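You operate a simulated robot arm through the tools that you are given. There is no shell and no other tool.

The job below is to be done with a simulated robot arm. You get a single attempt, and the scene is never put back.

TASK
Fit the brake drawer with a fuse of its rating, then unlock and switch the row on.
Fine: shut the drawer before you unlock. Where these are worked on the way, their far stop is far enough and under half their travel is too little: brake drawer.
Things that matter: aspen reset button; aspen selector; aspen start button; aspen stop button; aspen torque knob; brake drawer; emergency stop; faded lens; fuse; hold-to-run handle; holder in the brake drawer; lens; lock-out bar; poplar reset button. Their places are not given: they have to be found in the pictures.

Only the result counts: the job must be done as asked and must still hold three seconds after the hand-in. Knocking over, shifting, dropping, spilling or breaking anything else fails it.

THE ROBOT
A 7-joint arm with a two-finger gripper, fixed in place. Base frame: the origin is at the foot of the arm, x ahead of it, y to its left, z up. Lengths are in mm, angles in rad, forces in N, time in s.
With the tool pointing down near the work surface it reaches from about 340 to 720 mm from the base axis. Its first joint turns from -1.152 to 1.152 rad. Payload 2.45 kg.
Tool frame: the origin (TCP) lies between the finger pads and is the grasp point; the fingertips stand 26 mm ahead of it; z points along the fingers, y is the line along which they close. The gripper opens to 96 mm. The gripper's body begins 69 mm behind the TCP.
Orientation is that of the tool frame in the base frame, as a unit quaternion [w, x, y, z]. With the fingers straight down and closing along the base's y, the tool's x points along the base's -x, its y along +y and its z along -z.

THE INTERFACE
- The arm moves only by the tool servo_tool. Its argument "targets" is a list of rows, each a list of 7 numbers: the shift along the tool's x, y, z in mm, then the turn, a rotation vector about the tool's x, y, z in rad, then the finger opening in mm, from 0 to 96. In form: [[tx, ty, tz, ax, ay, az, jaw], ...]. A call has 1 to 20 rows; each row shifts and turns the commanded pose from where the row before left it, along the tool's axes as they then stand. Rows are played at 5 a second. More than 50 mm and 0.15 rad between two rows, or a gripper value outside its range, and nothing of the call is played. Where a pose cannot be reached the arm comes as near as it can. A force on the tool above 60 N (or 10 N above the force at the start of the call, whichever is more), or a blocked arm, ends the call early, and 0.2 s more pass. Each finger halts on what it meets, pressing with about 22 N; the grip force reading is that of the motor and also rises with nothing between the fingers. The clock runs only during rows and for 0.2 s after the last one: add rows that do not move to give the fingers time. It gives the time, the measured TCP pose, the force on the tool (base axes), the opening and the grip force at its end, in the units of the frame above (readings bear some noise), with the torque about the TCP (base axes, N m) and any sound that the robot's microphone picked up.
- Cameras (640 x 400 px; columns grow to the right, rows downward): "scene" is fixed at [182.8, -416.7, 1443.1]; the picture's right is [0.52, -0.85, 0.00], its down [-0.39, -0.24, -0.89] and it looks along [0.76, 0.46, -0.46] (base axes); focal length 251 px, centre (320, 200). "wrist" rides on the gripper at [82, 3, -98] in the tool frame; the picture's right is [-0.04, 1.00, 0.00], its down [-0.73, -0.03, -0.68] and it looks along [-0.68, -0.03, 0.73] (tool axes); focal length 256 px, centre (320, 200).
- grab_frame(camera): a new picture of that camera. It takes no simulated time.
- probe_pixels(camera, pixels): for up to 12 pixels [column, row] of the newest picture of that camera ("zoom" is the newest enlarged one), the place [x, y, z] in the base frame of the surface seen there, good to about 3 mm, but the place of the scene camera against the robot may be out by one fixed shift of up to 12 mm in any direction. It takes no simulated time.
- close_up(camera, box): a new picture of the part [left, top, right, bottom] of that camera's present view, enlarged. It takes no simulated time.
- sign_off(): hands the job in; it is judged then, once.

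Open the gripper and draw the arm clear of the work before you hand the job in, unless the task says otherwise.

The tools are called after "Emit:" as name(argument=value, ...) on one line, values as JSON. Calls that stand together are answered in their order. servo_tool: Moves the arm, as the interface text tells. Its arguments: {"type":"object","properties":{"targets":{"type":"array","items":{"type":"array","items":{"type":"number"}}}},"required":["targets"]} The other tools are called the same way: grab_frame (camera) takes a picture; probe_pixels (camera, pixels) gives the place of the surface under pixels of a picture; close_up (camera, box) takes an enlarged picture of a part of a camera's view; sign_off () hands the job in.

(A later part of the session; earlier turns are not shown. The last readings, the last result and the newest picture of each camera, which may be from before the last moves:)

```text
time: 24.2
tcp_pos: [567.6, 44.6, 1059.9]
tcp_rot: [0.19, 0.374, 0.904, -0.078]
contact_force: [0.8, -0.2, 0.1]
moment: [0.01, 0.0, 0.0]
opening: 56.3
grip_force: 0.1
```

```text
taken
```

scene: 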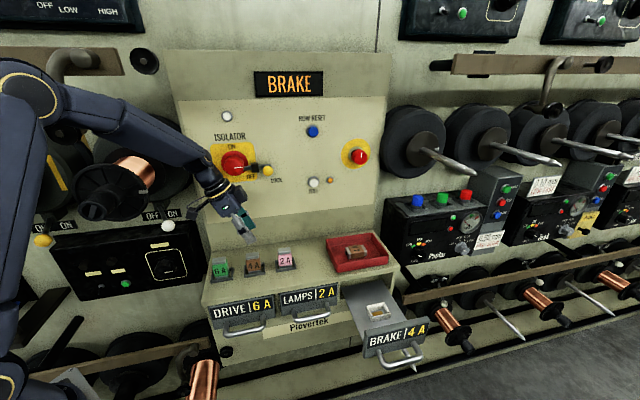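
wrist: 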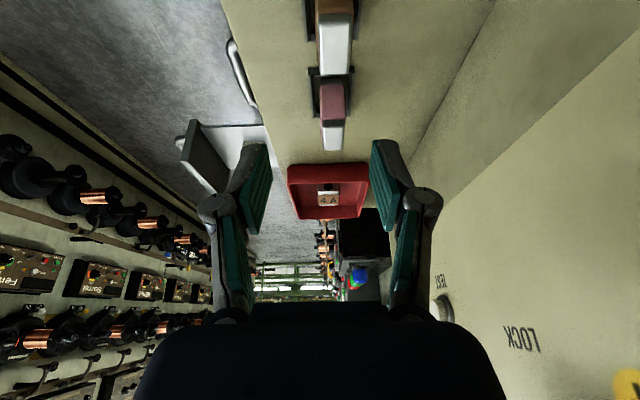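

The 4 A fuse shows at the top of the wrist view around (335,40). I enlarge and probe it to get its centre and depth.

Emit:
close_up(camera="wrist", box=[270, 0, 400, 160])

Emit:
probe_pixels(camera="wrist", pixels=[[320, 40], [350, 40], [335, 20], [335, 65], [334, 5], [320, 15], [310, 20], [322, 95], [343, 95], [332, 120], [325, 140], [340, 140]])

Emit:
close_up(camera="scene", box=[205, 180, 305, 290])

```text
2.50 times, centred on (335, 80) of wrist
```

zoom: 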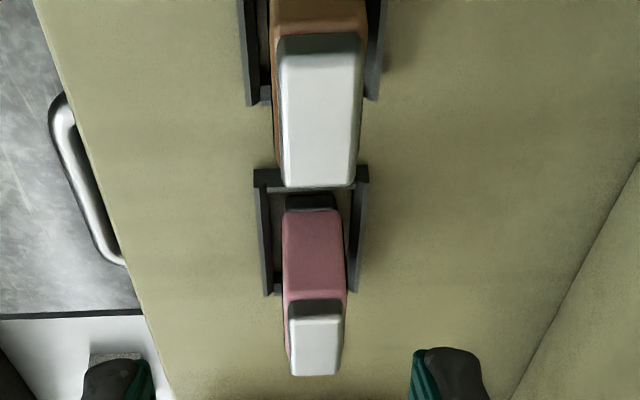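

```text
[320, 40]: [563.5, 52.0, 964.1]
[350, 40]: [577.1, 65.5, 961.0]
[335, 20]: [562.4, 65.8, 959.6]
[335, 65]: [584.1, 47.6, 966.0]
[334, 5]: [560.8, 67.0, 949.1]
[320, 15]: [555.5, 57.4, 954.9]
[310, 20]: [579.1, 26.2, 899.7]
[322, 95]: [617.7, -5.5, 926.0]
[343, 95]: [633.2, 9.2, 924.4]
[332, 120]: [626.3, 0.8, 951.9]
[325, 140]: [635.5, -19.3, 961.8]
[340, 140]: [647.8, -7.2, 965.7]
```

```text
3.64 times, centred on (255, 235) of scene
```

zoom: 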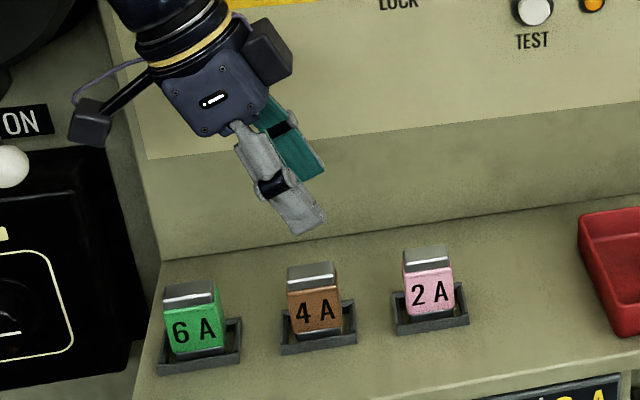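

Fuse top centre works out at u≈366, w≈444, top z≈964, body about 39×22 mm. I line up over it and drop to z≈1020 for a second look.

Emit:
servo_tool(targets=[[9.8, 5.6, 17.6, 0, 0, 0, 56], [9.7, 5.5, 17.5, 0, 0, 0, 56], [0, 0, 0, 0, 0, 0, 56]])

Emit:
grab_frame(camera="wrist")

Emit:
close_up(camera="wrist", box=[240, 0, 400, 200])

Emit:
close_up(camera="scene", box=[205, 180, 305, 290])

```text
time: 25.0
tcp_pos: [573.6, 55.7, 1018.9]
tcp_rot: [0.19, 0.375, 0.904, -0.078]
contact_force: [-0.1, -0.2, -0.1]
moment: [-0.02, -0.02, 0.02]
opening: 55.9
grip_force: 0.0
```

```text
taken
```

wrist: 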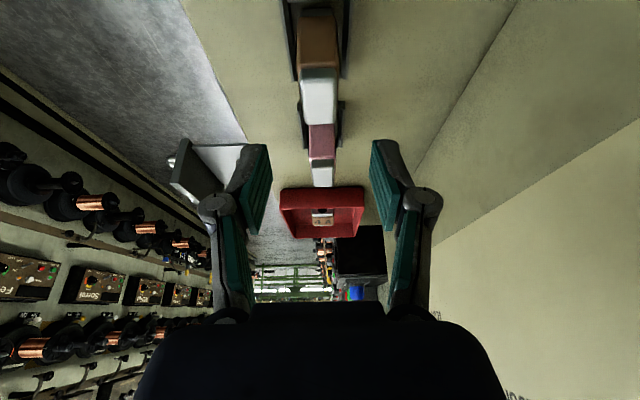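

```text
2.00 times, centred on (320, 100) of wrist
```

zoom: 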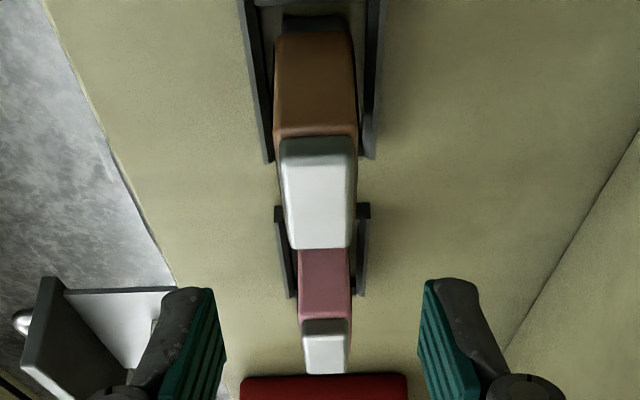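

```text
3.64 times, centred on (255, 235) of scene
```

zoom: 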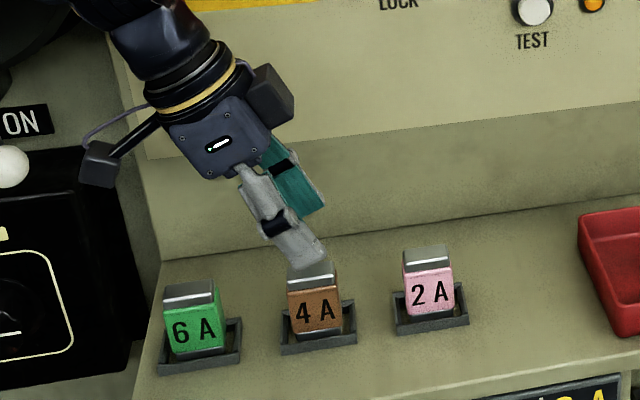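

The fuse top (wrist cols 301–337) is centred between the fingers. I descend to grip height (TCP z≈957), still open.

Emit:
servo_tool(targets=[[6.4, 0, 14.1, 0, 0, 0, 56], [6.4, 0, 14.1, 0, 0, 0, 56], [6.5, 0, 14.1, 0, 0, 0, 56], [6.5, 0, 14.1, 0, 0, 0, 56], [0, 0, 0, 0, 0, 0, 56]])

Emit:
grab_frame(camera="wrist")

Emit:
close_up(camera="scene", box=[205, 180, 305, 290])

```text
time: 26.4
tcp_pos: [579.0, 30.2, 975.6]
tcp_rot: [0.2, 0.401, 0.891, -0.074]
contact_force: [-0.7, -0.7, -0.3]
moment: [0.03, 0.01, -0.03]
opening: 56.2
grip_force: 0.1
stopped in row 5: the arm was blocked; the commanded pose is now the measured one
```

```text
taken
```

wrist: 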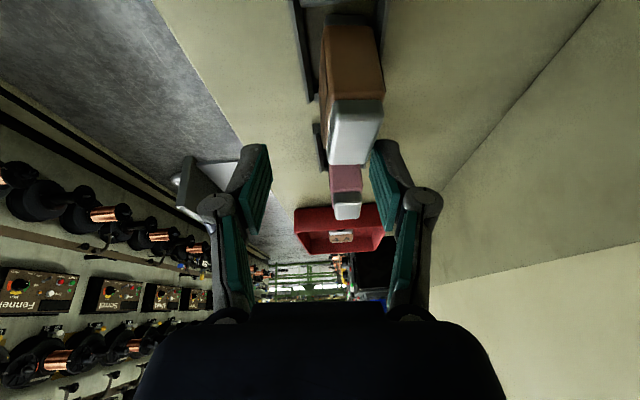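

```text
3.64 times, centred on (255, 235) of scene
```

zoom: 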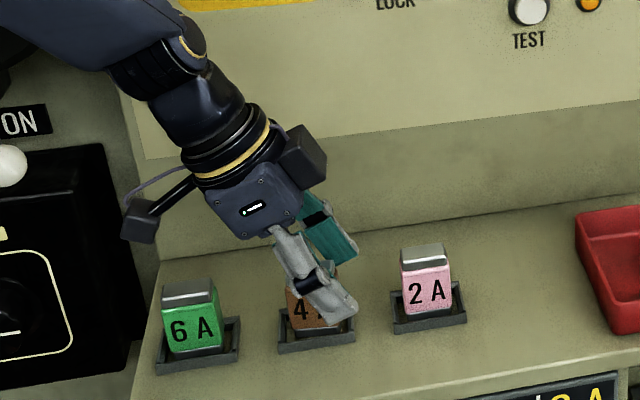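

The arm reports being blocked: the TCP drifted to u=388, w=431 with no tool force, so a link or joint limit is in the way. I look at the whole scene.

Emit:
grab_frame(camera="scene")

Emit:
close_up(camera="scene", box=[0, 40, 320, 300])

```text
taken
```

scene: 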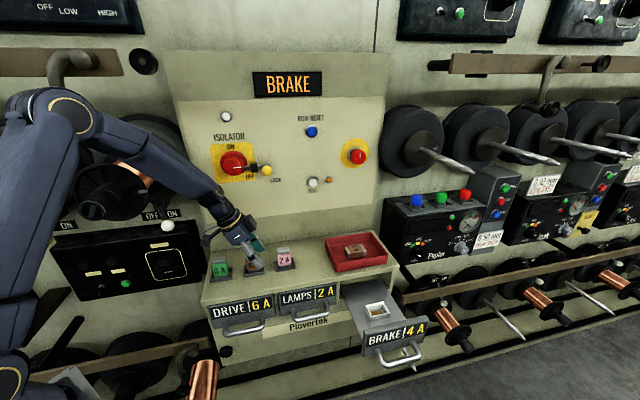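

```text
1.54 times, centred on (160, 170) of scene
```

zoom: 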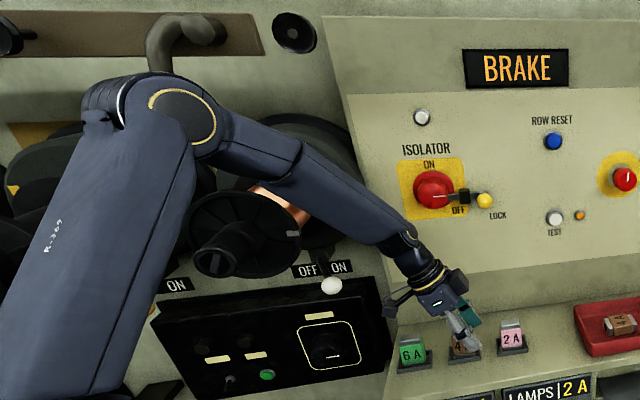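

I probe the forearm and the adjacent spool to see whether they touch.

Emit:
probe_pixels(camera="scene", pixels=[[70, 110], [110, 130], [140, 145], [170, 165], [200, 190], [220, 205], [95, 205], [130, 172], [140, 180], [150, 185], [100, 190], [60, 160]])

Emit:
close_up(camera="scene", box=[70, 100, 260, 260])

```text
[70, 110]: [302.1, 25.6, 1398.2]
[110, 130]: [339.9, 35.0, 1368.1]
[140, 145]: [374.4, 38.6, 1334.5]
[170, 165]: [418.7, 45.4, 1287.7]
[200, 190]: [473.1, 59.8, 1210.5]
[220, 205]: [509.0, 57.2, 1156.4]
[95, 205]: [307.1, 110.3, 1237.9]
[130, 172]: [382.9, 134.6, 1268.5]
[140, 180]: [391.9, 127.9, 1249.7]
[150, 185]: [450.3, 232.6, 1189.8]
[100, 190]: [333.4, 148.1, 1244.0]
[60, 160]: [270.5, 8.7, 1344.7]
```

```text
2.50 times, centred on (165, 180) of scene
```

zoom: 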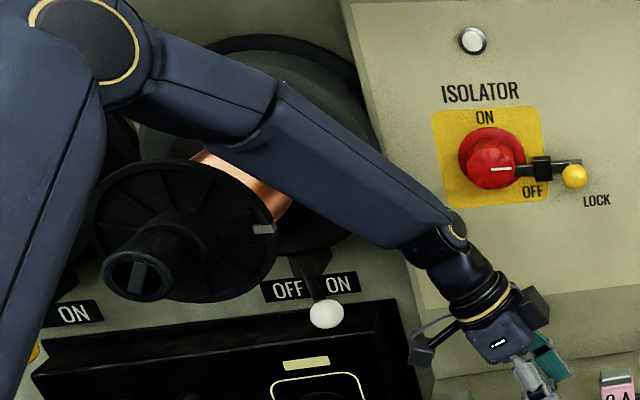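

The forearm is resting near the spool's flange (spool front at w≈370, u up to ≈255) because the tool leans left. I back straight up out of there, shifting slightly to +w to clear the fuse.

Emit:
servo_tool(targets=[[0, 6, 0, 0, 0, 0, 56], [-8, 4, -18.3, 0, 0, 0, 56], [-12, 0, -27.5, 0, 0, 0, 56], [-12, 0, -27.5, 0, 0, 0, 56], [-12, 0, -27.5, 0, 0, 0, 56], [0, 0, 0, 0, 0, 0, 56]])

Emit:
grab_frame(camera="scene")

Emit:
close_up(camera="scene", box=[70, 100, 310, 290])

```text
time: 27.8
tcp_pos: [584.7, 36.0, 1080.2]
tcp_rot: [0.197, 0.399, 0.892, -0.077]
contact_force: [-0.2, 0.8, -0.2]
moment: [-0.02, 0.02, 0.0]
opening: 55.9
grip_force: 0.1
```

```text
taken
```

scene: 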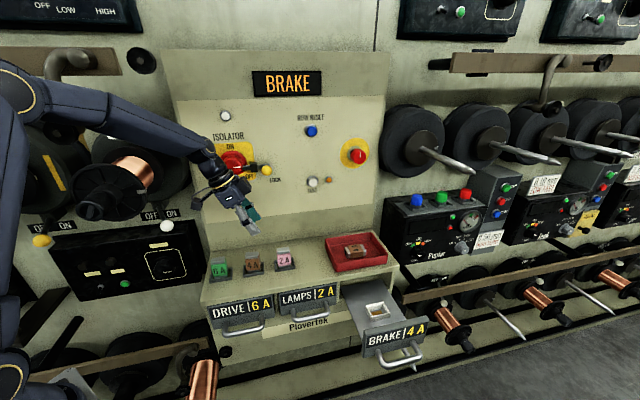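

```text
2.11 times, centred on (190, 195) of scene
```

zoom: 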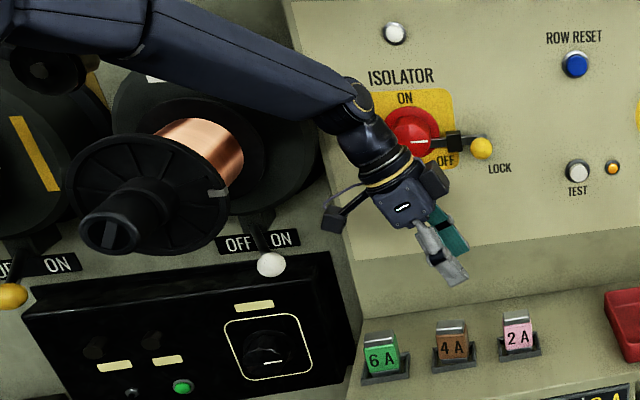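

Everything still stands in place (fuses upright, spool tick mark at the same spot). I probe the arm joints to learn the arm's link geometry before choosing another approach.

Emit:
probe_pixels(camera="scene", pixels=[[8, 375], [15, 385], [25, 375], [10, 345], [15, 300], [20, 200], [18, 95], [30, 95], [60, 100], [205, 145], [215, 160], [5, 395]])

Emit:
close_up(camera="scene", box=[0, 50, 240, 400])

```text
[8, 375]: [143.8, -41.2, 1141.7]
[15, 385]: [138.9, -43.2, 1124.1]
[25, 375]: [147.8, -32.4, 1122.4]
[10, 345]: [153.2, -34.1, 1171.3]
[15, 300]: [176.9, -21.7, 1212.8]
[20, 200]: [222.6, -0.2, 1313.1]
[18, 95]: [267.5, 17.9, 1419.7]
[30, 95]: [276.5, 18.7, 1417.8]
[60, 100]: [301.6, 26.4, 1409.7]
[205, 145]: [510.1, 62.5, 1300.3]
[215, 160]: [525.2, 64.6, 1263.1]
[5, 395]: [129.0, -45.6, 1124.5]
```

```text
1.14 times, centred on (120, 225) of scene
```

zoom: 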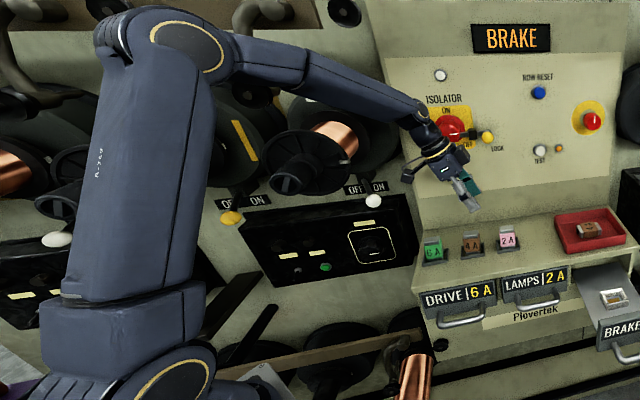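

Next I probe the big disc behind the copper spool and the arm's wrist to see what the forearm actually met.

Emit:
probe_pixels(camera="scene", pixels=[[183, 185], [180, 195], [170, 205], [150, 205], [186, 175], [175, 180], [160, 195], [170, 215], [167, 227], [143, 195], [120, 215], [193, 170]])

Emit:
close_up(camera="scene", box=[90, 110, 220, 240])

```text
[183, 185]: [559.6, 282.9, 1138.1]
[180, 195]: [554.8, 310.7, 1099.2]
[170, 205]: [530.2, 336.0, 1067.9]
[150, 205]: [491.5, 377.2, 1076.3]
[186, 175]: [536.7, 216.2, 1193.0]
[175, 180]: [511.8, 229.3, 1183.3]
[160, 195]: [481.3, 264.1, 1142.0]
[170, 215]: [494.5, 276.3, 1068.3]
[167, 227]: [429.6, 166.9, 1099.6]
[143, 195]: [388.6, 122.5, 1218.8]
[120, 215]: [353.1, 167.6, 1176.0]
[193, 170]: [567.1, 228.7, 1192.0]
```

```text
3.08 times, centred on (155, 175) of scene
```

zoom: 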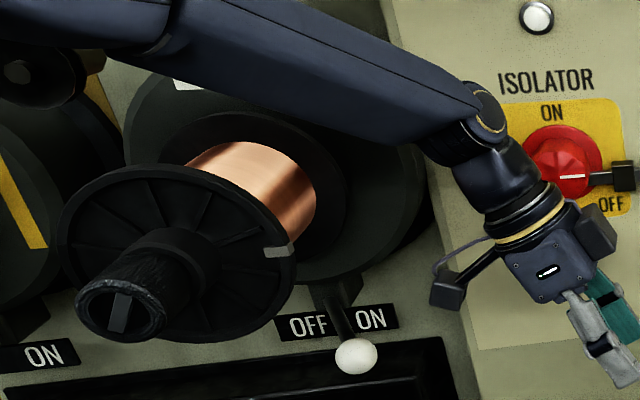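

The spool is likely not what stopped it; a gentler lean should help either way. I reduce the lean to 14° toward +u and go to look at the drawer holder from above, testing reach there before picking.

Emit:
servo_tool(targets=[[0, 0, 0, 0.001, 0.0915, -0.0277, 56], [0, 0, 0, 0.001, 0.0915, -0.0277, 56], [0, -36.9, 0, 0, 0, 0, 56], [0, -36.9, 0, 0, 0, 0, 56], [0, -36.9, 0, 0, 0, 0, 56], [0, -36.9, 0, 0, 0, 0, 56], [-33.9, 0, 27.8, 0, 0, 0, 56], [-33.9, 0, 27.8, 0, 0, 0, 56], [-33.9, 0, 27.8, 0, 0, 0, 56], [-33.9, 0, 27.8, 0, 0, 0, 56], [-33.9, 0, 27.8, 0, 0, 0, 56], [-33.9, 0, 27.8, 0, 0, 0, 56], [-33.9, 0, 27.8, 0, 0, 0, 56], [-33.9, 0, 27.6, 0, 0, 0, 56], [0, 0, 0, 0, 0, 0, 56], [0, 0, 0, 0, 0, 0, 56]])

Emit:
grab_frame(camera="wrist")

Emit:
grab_frame(camera="scene")

```text
time: 31.2
tcp_pos: [707.0, -279.7, 931.4]
tcp_rot: [0.114, 0.372, 0.92, -0.045]
contact_force: [-0.4, -0.2, 0.1]
moment: [0.0, 0.01, -0.01]
opening: 56.0
grip_force: 0.1
```

```text
taken
```

wrist: 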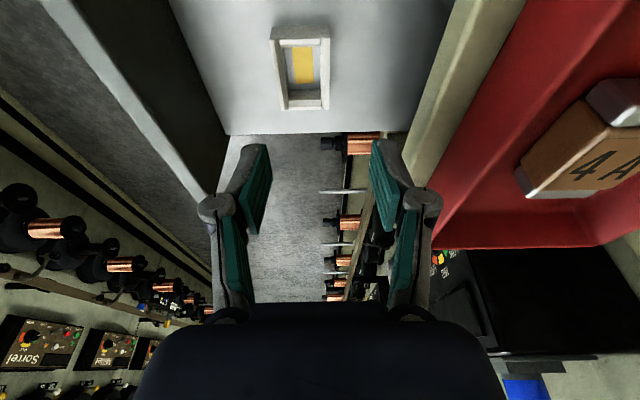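

```text
taken
```

scene: 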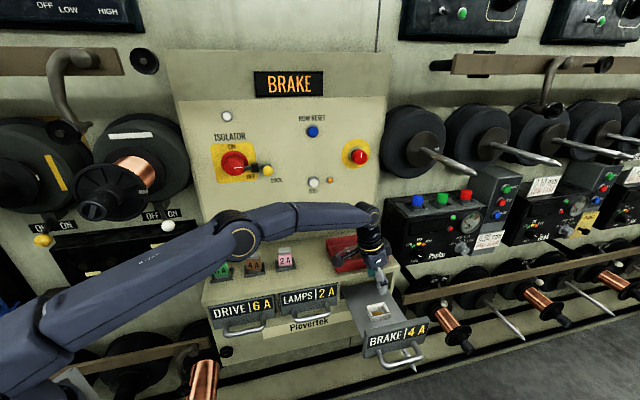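

At 14° lean the reach here is marginal (measured u 698, w 302 vs 705, 295 asked), so I plan to draw the drawer further out. First I measure the holder in this top view (wrist ~ (300,70)).

Emit:
close_up(camera="wrist", box=[220, 0, 420, 140])

Emit:
probe_pixels(camera="wrist", pixels=[[272, 30], [327, 30], [285, 107], [328, 105], [300, 65], [300, 90], [280, 65], [324, 65], [300, 33], [305, 104], [215, 100], [240, 110]])

```text
2.86 times, centred on (320, 70) of wrist
```

zoom: 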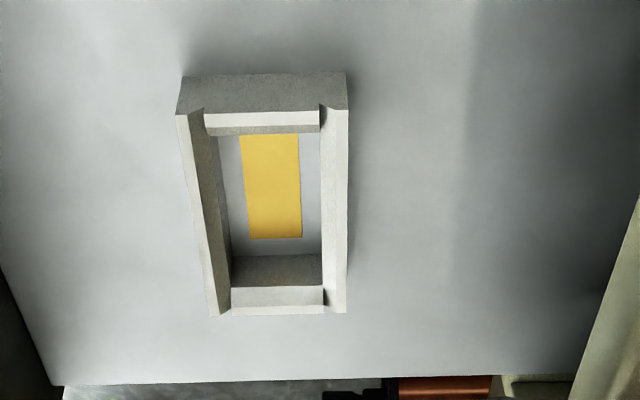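

```text
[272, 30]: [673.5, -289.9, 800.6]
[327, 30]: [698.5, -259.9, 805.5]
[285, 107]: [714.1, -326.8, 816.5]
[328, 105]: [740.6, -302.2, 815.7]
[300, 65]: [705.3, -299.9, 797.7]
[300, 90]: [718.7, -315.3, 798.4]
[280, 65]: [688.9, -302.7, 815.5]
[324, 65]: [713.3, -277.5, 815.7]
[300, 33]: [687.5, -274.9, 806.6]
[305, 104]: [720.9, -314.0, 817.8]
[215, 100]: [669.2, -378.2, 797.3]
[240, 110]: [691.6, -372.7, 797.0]
```

Holder rim outline gives centre ≈ (u 709–711, w 289.5), rim z≈816, floor ≈798, with chamfered rails. I now close the fingers and move down inside the drawer between holder and drawer front, to push the drawer further out from inside.

Emit:
servo_tool(targets=[[4.5, -28, 1.4, 0, 0, 0, 40], [4.5, -28, 1.4, 0, 0, 0, 25], [0, 0, 0, 0, 0, 0, 10], [0, 0, 0, 0, 0, 0, 0], [0, 0, 0, 0, 0, 0, 0]])

Emit:
grab_frame(camera="wrist")

```text
time: 32.4
tcp_pos: [662.9, -312.4, 927.5]
tcp_rot: [0.114, 0.373, 0.92, -0.045]
contact_force: [0.2, 0.5, -0.1]
moment: [-0.03, -0.05, -0.03]
opening: 0.2
grip_force: 21.8
```

```text
taken
```

wrist: 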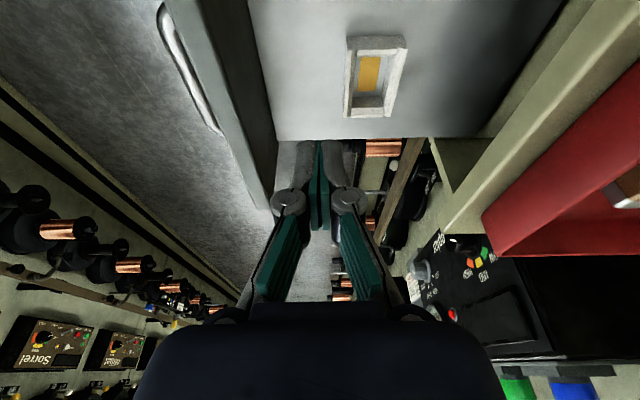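

Fingers are closed and hovering over the drawer between its front wall and the holder. I lower 72 mm into the drawer and check.

Emit:
servo_tool(targets=[[5.9, 0, 23.3, 0, 0, 0, 0], [5.9, 0, 23.3, 0, 0, 0, 0], [5.8, 0, 23.3, 0, 0, 0, 0], [0, 0, 0, 0, 0, 0, 0]])

Emit:
grab_frame(camera="wrist")

Emit:
close_up(camera="scene", box=[310, 180, 450, 370])

```text
time: 33.4
tcp_pos: [665.6, -313.1, 854.5]
tcp_rot: [0.114, 0.372, 0.92, -0.044]
contact_force: [-0.2, -0.1, 0.5]
moment: [-0.01, -0.03, -0.02]
opening: 0.0
grip_force: 21.9
```

```text
taken
```

wrist: 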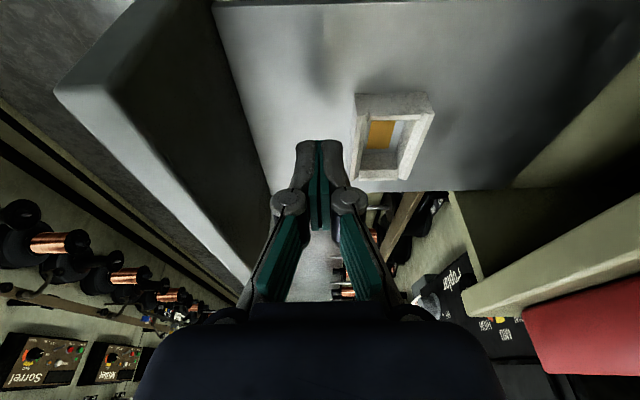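

```text
2.11 times, centred on (380, 275) of scene
```

zoom: 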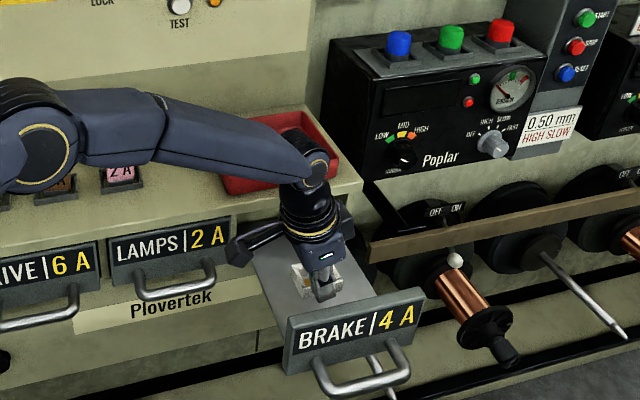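

Fingers are inside the drawer behind its front wall. I push outward along -w in 10 mm rows, watching for the stop.

Emit:
servo_tool(targets=[[0, -10, 0, 0, 0, 0, 0], [0, -10, 0, 0, 0, 0, 0], [0, -10, 0, 0, 0, 0, 0], [0, -8, 0, 0, 0, 0, 0], [0, -8, 0, 0, 0, 0, 0], [0, -8, 0, 0, 0, 0, 0], [0, -8, 0, 0, 0, 0, 0], [0, 0, 0, 0, 0, 0, 0]])

Emit:
grab_frame(camera="wrist")

Emit:
close_up(camera="scene", box=[310, 180, 450, 370])

```text
time: 34.8
tcp_pos: [640.0, -335.6, 857.3]
tcp_rot: [0.122, 0.365, 0.922, -0.033]
contact_force: [3.7, 5.3, 0.5]
moment: [-0.09, 0.08, -0.01]
opening: 0.1
grip_force: 22.5
stopped in row 7: the force on the tool passed its limit at 63 N (the readings are from after the stop); the commanded pose is now the measured one
```

```text
taken
```

wrist: 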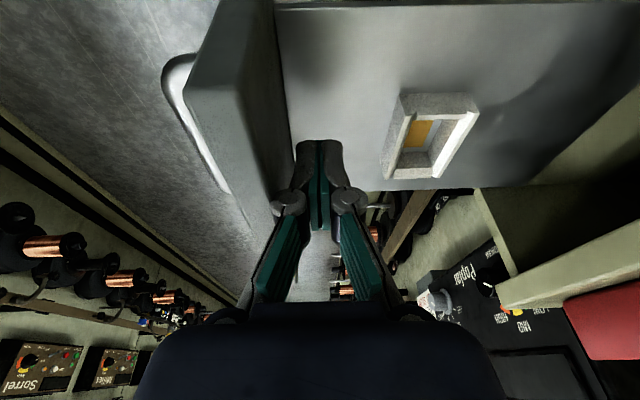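

```text
2.11 times, centred on (380, 275) of scene
```

zoom: 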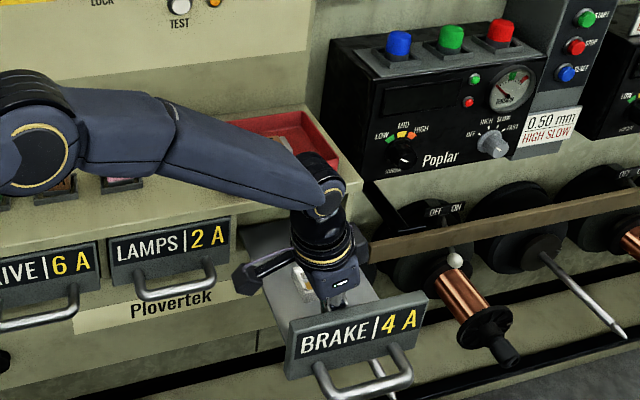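

The push met 63 N without the drawer moving, so the drawer is already at its far stop. Before re-trying the pick I probe the fittings left of the panel (hook at (65,130), spool, lever) to find what blocked the arm there.

Emit:
grab_frame(camera="scene")

Emit:
probe_pixels(camera="scene", pixels=[[65, 130], [55, 90], [75, 58], [85, 128], [145, 60], [100, 60], [95, 205], [75, 185], [140, 190], [165, 227], [150, 120], [60, 180]])

Emit:
close_up(camera="scene", box=[0, 20, 220, 260])

```text
taken
```

scene: 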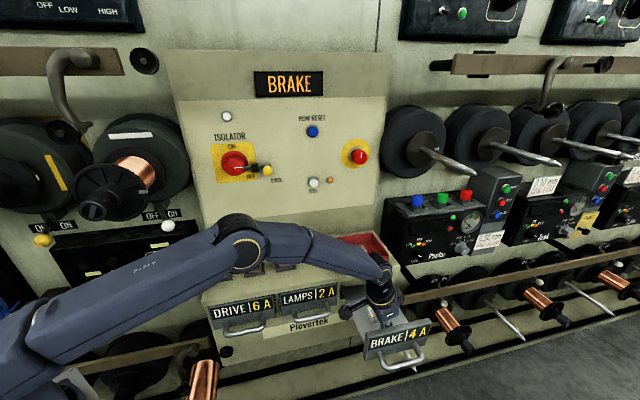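

```text
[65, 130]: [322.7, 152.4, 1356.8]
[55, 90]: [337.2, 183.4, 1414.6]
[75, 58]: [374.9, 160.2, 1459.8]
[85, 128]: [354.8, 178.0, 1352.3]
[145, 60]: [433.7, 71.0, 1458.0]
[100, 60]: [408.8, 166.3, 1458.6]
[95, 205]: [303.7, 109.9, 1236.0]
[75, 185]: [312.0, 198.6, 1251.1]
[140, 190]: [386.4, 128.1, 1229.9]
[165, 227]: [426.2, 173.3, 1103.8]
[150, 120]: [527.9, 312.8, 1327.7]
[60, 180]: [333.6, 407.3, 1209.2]
```

```text
1.67 times, centred on (110, 140) of scene
```

zoom: 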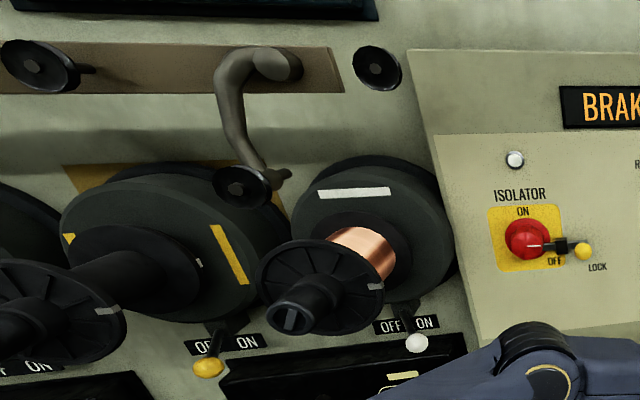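

A black guide pulley on a hook (at scene (65,130), u≈117, w≈344, z≈1351) sits right where the elbow swings when I lean left, and explains the block. New plan: pick the fuse with the tool leaning into the panel (closing along u), stand it on the free shelf spot, then re-grip for the drawer. First I lift out of the drawer and re-orient.

Emit:
servo_tool(targets=[[-10.8, 6.2, -41.9, 0, 0, 0, 0], [-10.8, 1.2, -41.9, 0, 0, 0, 0], [-10.8, 1.2, -41.9, 0, 0, 0, 20], [0, 0, 0, 0.0163, 0.1257, 0.0157, 40], [0, 0, 0, 0.0163, 0.1257, 0.0157, 64], [0, 0, 0, 0, 0, -0.1428, 64], [0, 0, 0, 0, 0, -0.1428, 64], [0, 0, 0, 0, 0, -0.1428, 64], [0, 0, 0, 0, 0, -0.1428, 64], [0, 0, 0, 0, 0, -0.1428, 64], [0, 0, 0, 0, 0, -0.1428, 64], [0, 0, 0, 0, 0, -0.1428, 64], [0, 0, 0, 0, 0, -0.1428, 64], [0, 0, 0, 0, 0, -0.1428, 64], [0, 0, 0, 0, 0, -0.1428, 64], [0, 0, 0, 0, 0, -0.1428, 64], [0, 0, 0, 0, -0.1453, 0, 64], [0, 0, 0, 0, -0.1453, 0, 64], [0, 0, 0, 0, -0.1453, 0, 64], [0, 0, 0, 0, 0, 0, 64]])

Emit:
grab_frame(camera="wrist")

Emit:
grab_frame(camera="scene")

```text
time: 39.0
tcp_pos: [633.2, -327.4, 985.4]
tcp_rot: [0.2, -0.371, 0.903, 0.082]
contact_force: [-0.5, 0.4, 0.1]
moment: [0.0, 0.0, 0.0]
opening: 64.1
grip_force: 0.1
out of reach, approached as far as the arm can: row 5
```

```text
taken
```

wrist: 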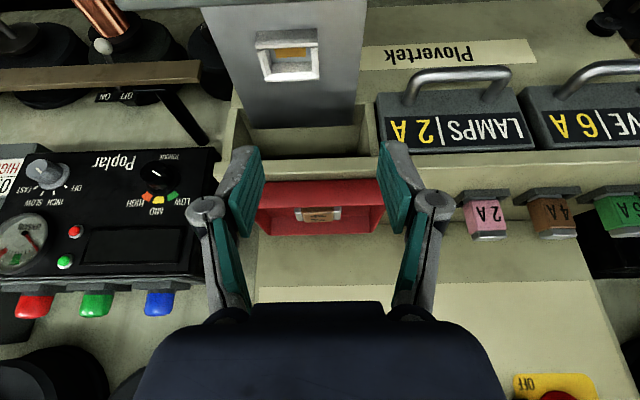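

```text
taken
```

scene: 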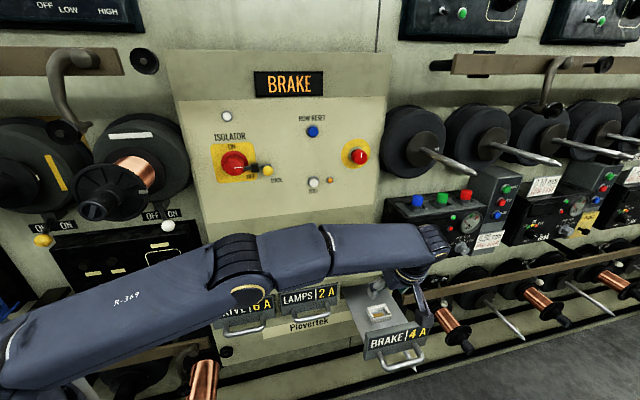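

Now oriented leaning into the panel (fuses show at right of the wrist view). I travel left to a spot above and in front of the 4 A fuse.

Emit:
servo_tool(targets=[[-12.2, 39.2, -1.9, 0, 0, 0, 64], [-12.2, 39.2, -1.9, 0, 0, 0, 64], [-12.2, 39.2, -1.9, 0, 0, 0, 64], [-12.2, 39.2, -1.9, 0, 0, 0, 64], [-12.2, 39.2, -1.9, 0, 0, 0, 64], [-12.2, 39.2, -1.9, 0, 0, 0, 64], [-12.2, 39.2, -1.9, 0, 0, 0, 64], [-12.2, 39.2, -1.9, 0, 0, 0, 64], [-31.7, 0.2, 14.8, 0, 0, 0, 64], [-31.7, 0.2, 14.8, 0, 0, 0, 64], [-31.7, 0.2, 14.8, 0, 0, 0, 64], [-31.7, 0.2, 14.8, 0, 0, 0, 64], [0, 0, 0, 0, 0, 0, 64], [0, 0, 0, 0, 0, 0, 64]])

Emit:
grab_frame(camera="wrist")

Emit:
grab_frame(camera="scene")

```text
time: 42.0
tcp_pos: [569.0, 52.4, 1040.3]
tcp_rot: [0.199, -0.373, 0.903, 0.083]
contact_force: [-0.6, -0.2, 0.5]
moment: [-0.01, 0.0, -0.02]
opening: 63.9
grip_force: 0.1
```

```text
taken
```

wrist: 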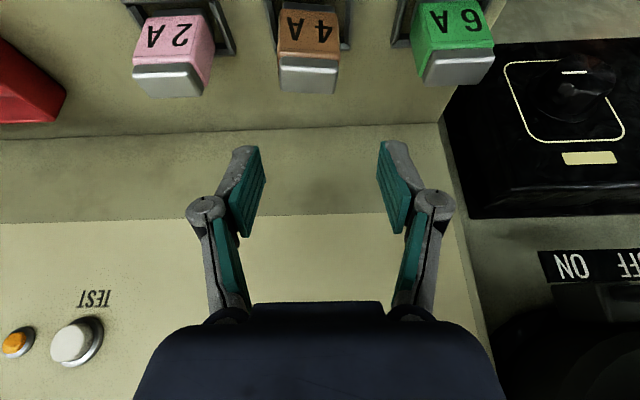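

```text
taken
```

scene: 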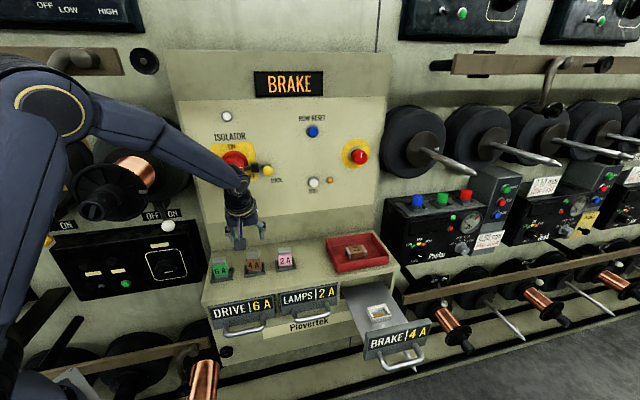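

The 4 A fuse is centred at column ~308.5 vs the gripper midline 320.5, so it lies ~7 mm toward +u. I shift right 7 mm, in 6 mm and down 40 mm, then check again.

Emit:
servo_tool(targets=[[5.7, -3.5, 19.4, 0, 0, 0, 64], [5.7, -3.5, 19.4, 0, 0, 0, 64], [0, 0, 0, 0, 0, 0, 64]])

Emit:
grab_frame(camera="wrist")

Emit:
close_up(camera="wrist", box=[220, 0, 420, 140])

Emit:
close_up(camera="scene", box=[200, 170, 310, 290])

```text
time: 42.8
tcp_pos: [578.7, 51.5, 1001.9]
tcp_rot: [0.199, -0.372, 0.903, 0.083]
contact_force: [-0.4, -0.3, -0.3]
moment: [0.0, 0.0, -0.02]
opening: 64.2
grip_force: 0.0
```

```text
taken
```

wrist: 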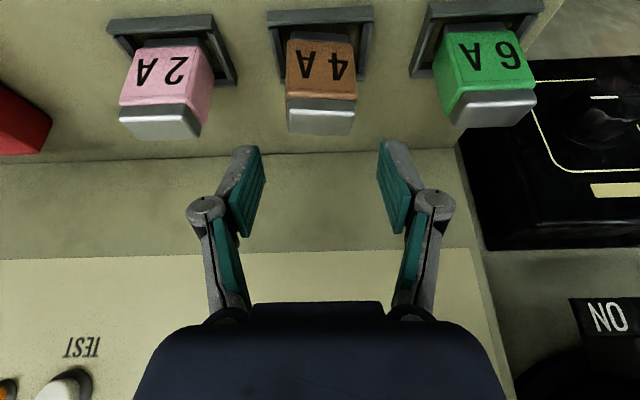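

```text
2.86 times, centred on (320, 70) of wrist
```

zoom: 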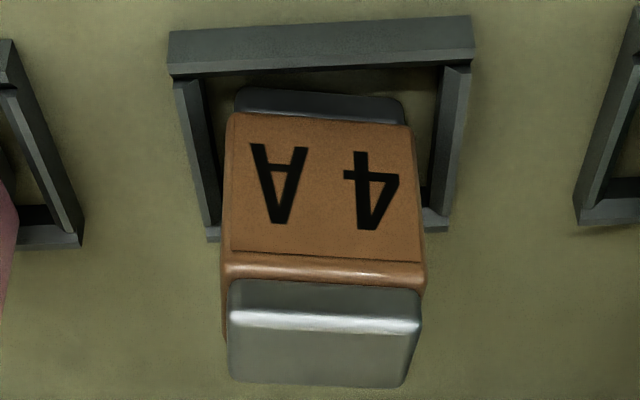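

```text
3.33 times, centred on (255, 230) of scene
```

zoom: 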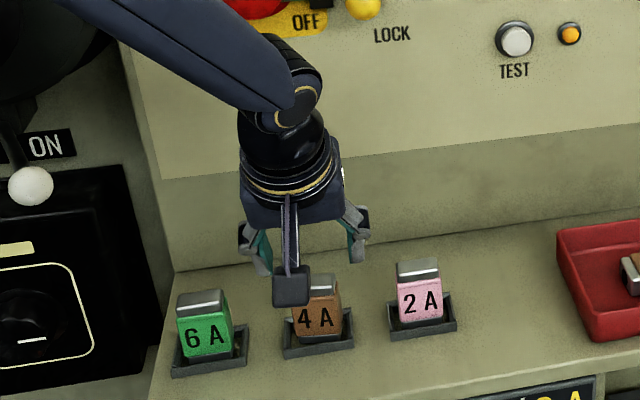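

The fuse is clean (no scorch) and centred at column ~321. I descend 46 mm straight down to grip height.

Emit:
servo_tool(targets=[[6.5, 0, 13.9, 0, 0, 0, 64], [6.5, 0, 13.9, 0, 0, 0, 64], [6.4, 0, 13.9, 0, 0, 0, 64], [0, 0, 0, 0, 0, 0, 64]])

Emit:
grab_frame(camera="wrist")

Emit:
close_up(camera="wrist", box=[220, 40, 420, 240])

```text
time: 43.8
tcp_pos: [578.9, 49.6, 955.4]
tcp_rot: [0.199, -0.372, 0.903, 0.083]
contact_force: [0.4, -0.4, 0.8]
moment: [-0.02, 0.0, -0.04]
opening: 64.1
grip_force: 0.1
```

```text
taken
```

wrist: 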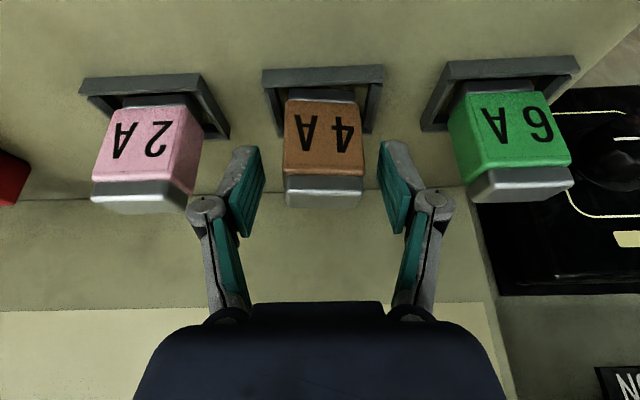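

```text
2.00 times, centred on (320, 140) of wrist
```

zoom: 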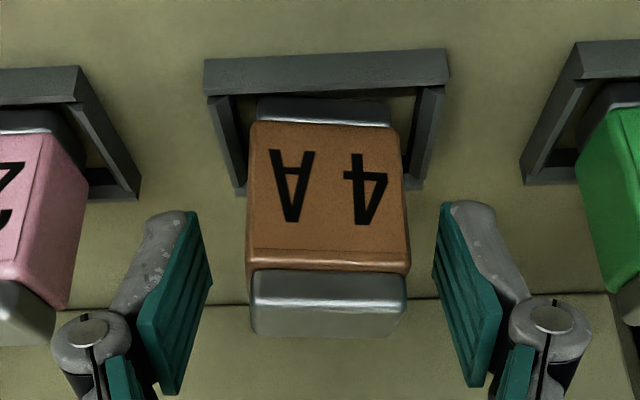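

Slightly off by ~1.7 mm; I nudge to centre and close on the fuse.

Emit:
servo_tool(targets=[[0, 1.7, 0, 0, 0, 0, 64], [0, 0, 0, 0, 0, 0, 50], [0, 0, 0, 0, 0, 0, 38], [0, 0, 0, 0, 0, 0, 32], [0, 0, 0, 0, 0, 0, 32], [0, 0, 0, 0, 0, 0, 32]])

Emit:
close_up(camera="wrist", box=[220, 40, 420, 240])

```text
time: 45.2
tcp_pos: [576.8, 52.0, 955.7]
tcp_rot: [0.199, -0.372, 0.903, 0.083]
contact_force: [-0.3, 0.0, 2.3]
moment: [0.05, 0.04, -0.01]
opening: 39.3
grip_force: 22.1
```

```text
2.00 times, centred on (320, 140) of wrist
```

zoom: 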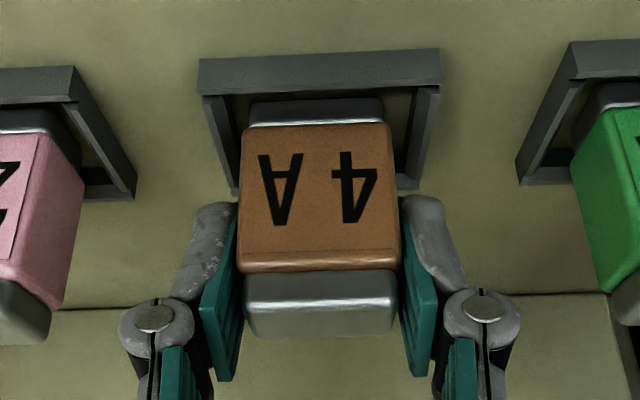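

Gripped at 39.3 mm. I lift straight up.

Emit:
servo_tool(targets=[[-4.2, 0, -9.1, 0, 0, 0, 32], [-6.3, 0, -13.6, 0, 0, 0, 32], [-8.4, 0, -18.1, 0, 0, 0, 32], [-10.5, 0, -22.6, 0, 0, 0, 32], [-10.5, 0, -22.6, 0, 0, 0, 32], [0, 0, 0, 0, 0, 0, 32]])

Emit:
grab_frame(camera="wrist")

Emit:
grab_frame(camera="scene")

```text
time: 46.6
tcp_pos: [577.1, 52.3, 1049.2]
tcp_rot: [0.198, -0.372, 0.903, 0.082]
contact_force: [-0.4, -0.1, -0.9]
moment: [0.01, -0.02, 0.02]
opening: 39.6
grip_force: 22.0
```

```text
taken
```

wrist: 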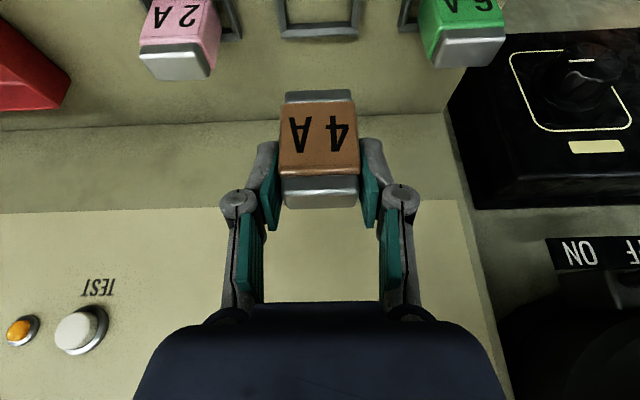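

```text
taken
```

scene: 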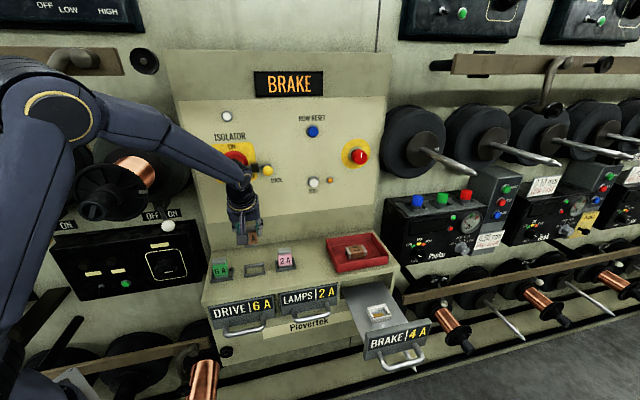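

The 4 A fuse is in hand (its stand is empty now). I carry it right at this height to the free shelf spot between the 2 A stand and the red tray (u≈530, w≈420), then lower part way.

Emit:
servo_tool(targets=[[5.5, -39.8, -2.5, 0, 0, 0, 32], [5.5, -39.8, -2.5, 0, 0, 0, 32], [5.5, -39.8, -2.5, 0, 0, 0, 32], [5.5, -39.8, -2.5, 0, 0, 0, 32], [0, 0, 0, 0, 0, 0, 32], [10.6, 0, 22.6, 0, 0, 0, 32], [10.6, 0, 22.6, 0, 0, 0, 32], [8.4, 0, 18.1, 0, 0, 0, 32], [0, 0, 0, 0, 0, 0, 32]])

Emit:
grab_frame(camera="wrist")

Emit:
close_up(camera="scene", box=[230, 200, 400, 310])

```text
time: 48.6
tcp_pos: [672.9, -76.8, 978.7]
tcp_rot: [0.199, -0.372, 0.903, 0.082]
contact_force: [0.1, -0.6, -1.2]
moment: [-0.01, 0.03, 0.0]
opening: 39.5
grip_force: 22.1
```

```text
taken
```

wrist: 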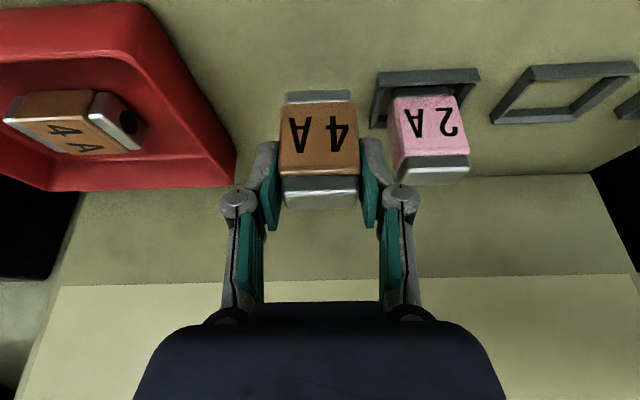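

```text
3.64 times, centred on (315, 255) of scene
```

zoom: 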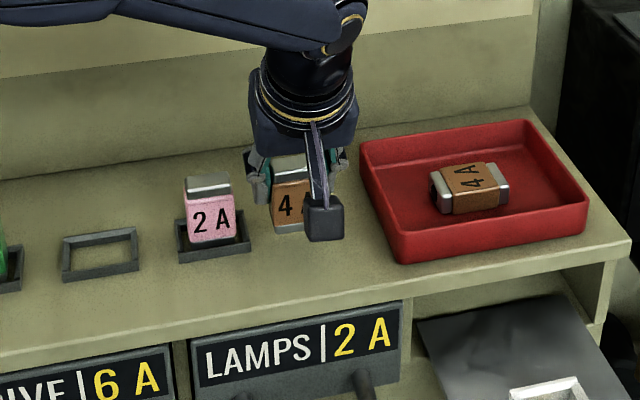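

The tray's 4 A fuse has a black burnt spot in its cap, so the one in hand is the right choice. I lower it gently to the shelf, watching for contact.

Emit:
servo_tool(targets=[[4.2, 0, 9.05, 0, 0, 0, 32], [3.4, 0, 7.2, 0, 0, 0, 32], [1.3, 0, 2.7, 0, 0, 0, 32], [0.84, 0, 1.81, 0, 0, 0, 32], [0.84, 0, 1.81, 0, 0, 0, 32]])

Emit:
close_up(camera="scene", box=[260, 220, 360, 290])

```text
time: 49.8
tcp_pos: [672.5, -77.7, 955.1]
tcp_rot: [0.2, -0.372, 0.903, 0.082]
contact_force: [-4.1, -1.7, 11.9]
moment: [-0.07, 0.2, 0.0]
opening: 39.6
grip_force: 22.3
```

```text
5.71 times, centred on (310, 255) of scene
```

zoom: 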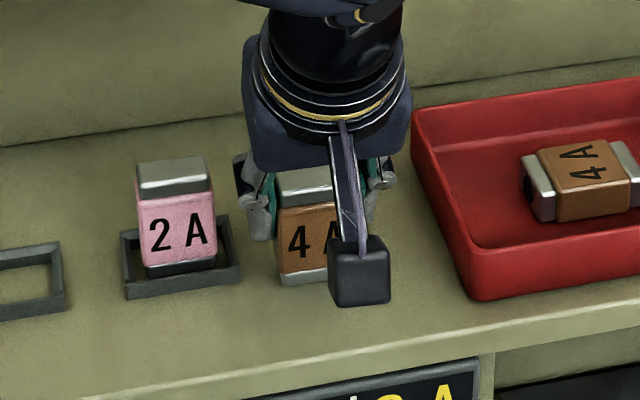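

Contact at 12 N: the fuse stands on the shelf (TCP z 955). I relieve the pressure slightly, open to 56 mm and lift away vertically.

Emit:
servo_tool(targets=[[-0.2, 0, -0.4, 0, 0, 0, 36], [0, 0, 0, 0, 0, 0, 46], [0, 0, 0, 0, 0, 0, 56], [0, 0, 0, 0, 0, 0, 56], [-8.4, 0, -18.1, 0, 0, 0, 56], [-12.6, 0, -27.2, 0, 0, 0, 56], [-16.9, 0, -36.2, 0, 0, 0, 56], [0, 0, 0, 0, 0, 0, 56]])

Emit:
grab_frame(camera="wrist")

Emit:
close_up(camera="scene", box=[230, 200, 400, 310])

```text
time: 51.6
tcp_pos: [672.7, -77.6, 1044.2]
tcp_rot: [0.199, -0.372, 0.903, 0.084]
contact_force: [-0.4, 0.6, -1.0]
moment: [0.01, -0.02, 0.0]
opening: 56.0
grip_force: 0.1
```

```text
taken
```

wrist: 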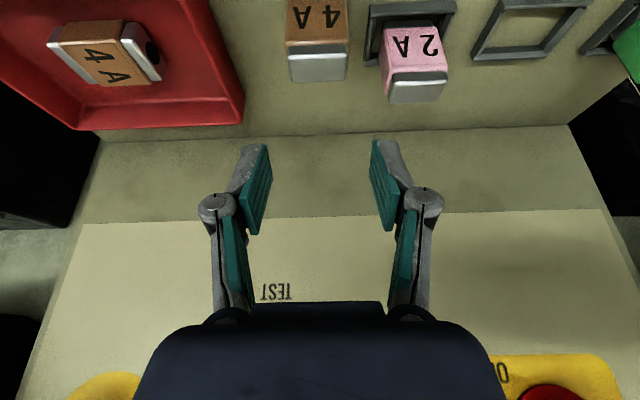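

```text
3.64 times, centred on (315, 255) of scene
```

zoom: 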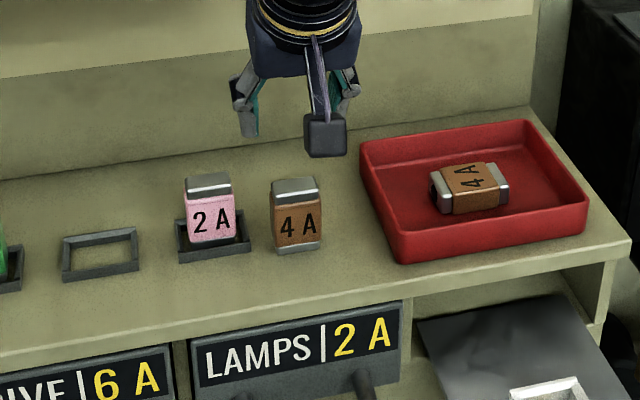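

The 4 A fuse stands upright on the shelf at (u≈530, w≈421). In place above it I turn the gripper 90° to close along w and lean it 20° toward +u.

Emit:
servo_tool(targets=[[0, 0, 0, 0, 0.1452, 0, 56], [0, 0, 0, 0, 0.1452, 0, 56], [0, 0, 0, 0, 0.1452, 0, 56], [0, 0, 0, 0, 0, 0.1428, 56], [0, 0, 0, 0, 0, 0.1428, 56], [0, 0, 0, 0, 0, 0.1428, 56], [0, 0, 0, 0, 0, 0.1428, 56], [0, 0, 0, 0, 0, 0.1428, 56], [0, 0, 0, 0, 0, 0.1428, 56], [0, 0, 0, 0, 0, 0.1428, 56], [0, 0, 0, 0, 0, 0.1428, 56], [0, 0, 0, 0, 0, 0.1428, 56], [0, 0, 0, 0, 0, 0.1428, 56], [0, 0, 0, 0, 0, 0.1428, 56], [0, 0, 0, 0, -0.1163, 0, 56], [0, 0, 0, 0, -0.1163, 0, 56], [0, 0, 0, 0, -0.1163, 0, 56], [0, 0, 0, 0, 0, 0, 56], [0, 0, 0, 0, 0, 0, 56]])

Emit:
grab_frame(camera="wrist")

Emit:
grab_frame(camera="scene")

```text
time: 55.6
tcp_pos: [673.4, -76.5, 1045.1]
tcp_rot: [0.16, 0.378, 0.909, -0.067]
contact_force: [-0.4, -0.5, 0.7]
moment: [-0.02, 0.05, -0.02]
opening: 55.7
grip_force: 0.0
```

```text
taken
```

wrist: 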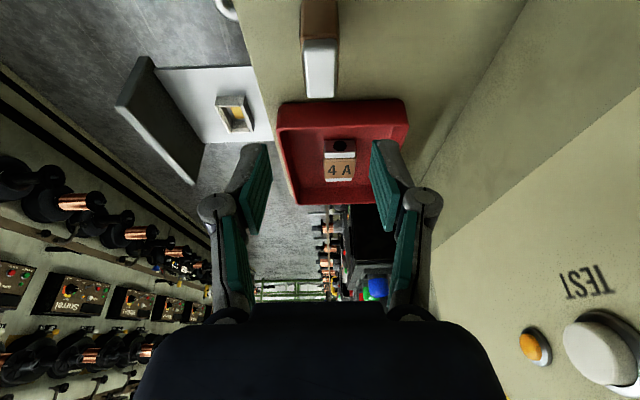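

```text
taken
```

scene: 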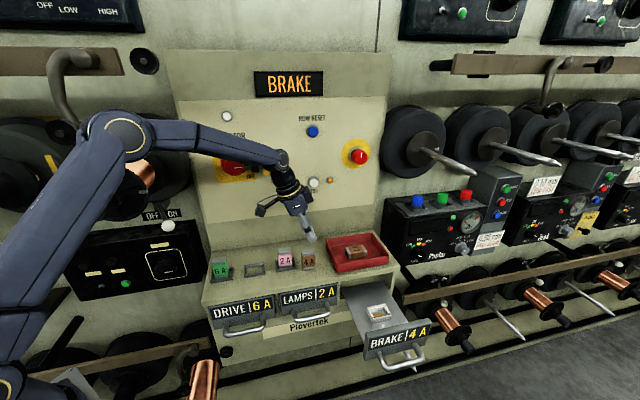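

The fuse shows at the top of the wrist view, cols ~303-338. I enlarge to check lateral centring.

Emit:
close_up(camera="wrist", box=[250, 0, 390, 110])

Emit:
probe_pixels(camera="wrist", pixels=[[320, 60], [320, 85], [310, 85], [332, 85], [320, 94], [320, 20], [235, 115], [222, 105], [245, 105], [235, 97], [240, 130], [343, 150]])

```text
3.64 times, centred on (320, 55) of wrist
```

zoom: 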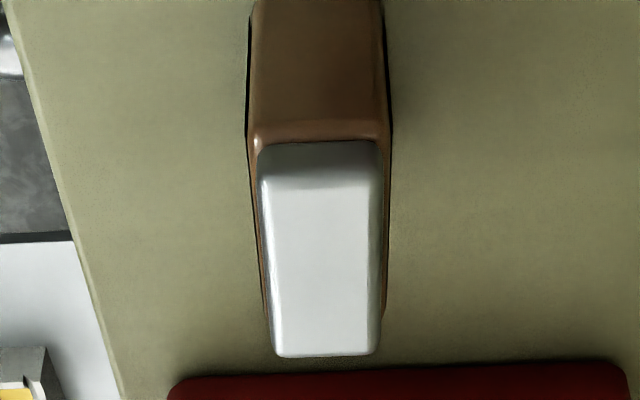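

```text
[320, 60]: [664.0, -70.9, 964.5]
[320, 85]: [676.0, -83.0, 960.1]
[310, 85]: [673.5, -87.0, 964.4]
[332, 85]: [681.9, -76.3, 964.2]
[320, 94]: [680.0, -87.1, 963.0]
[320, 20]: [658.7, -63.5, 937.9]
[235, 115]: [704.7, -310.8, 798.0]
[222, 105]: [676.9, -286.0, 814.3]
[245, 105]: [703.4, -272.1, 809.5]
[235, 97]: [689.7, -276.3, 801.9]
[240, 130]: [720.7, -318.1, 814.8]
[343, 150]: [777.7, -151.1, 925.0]
```

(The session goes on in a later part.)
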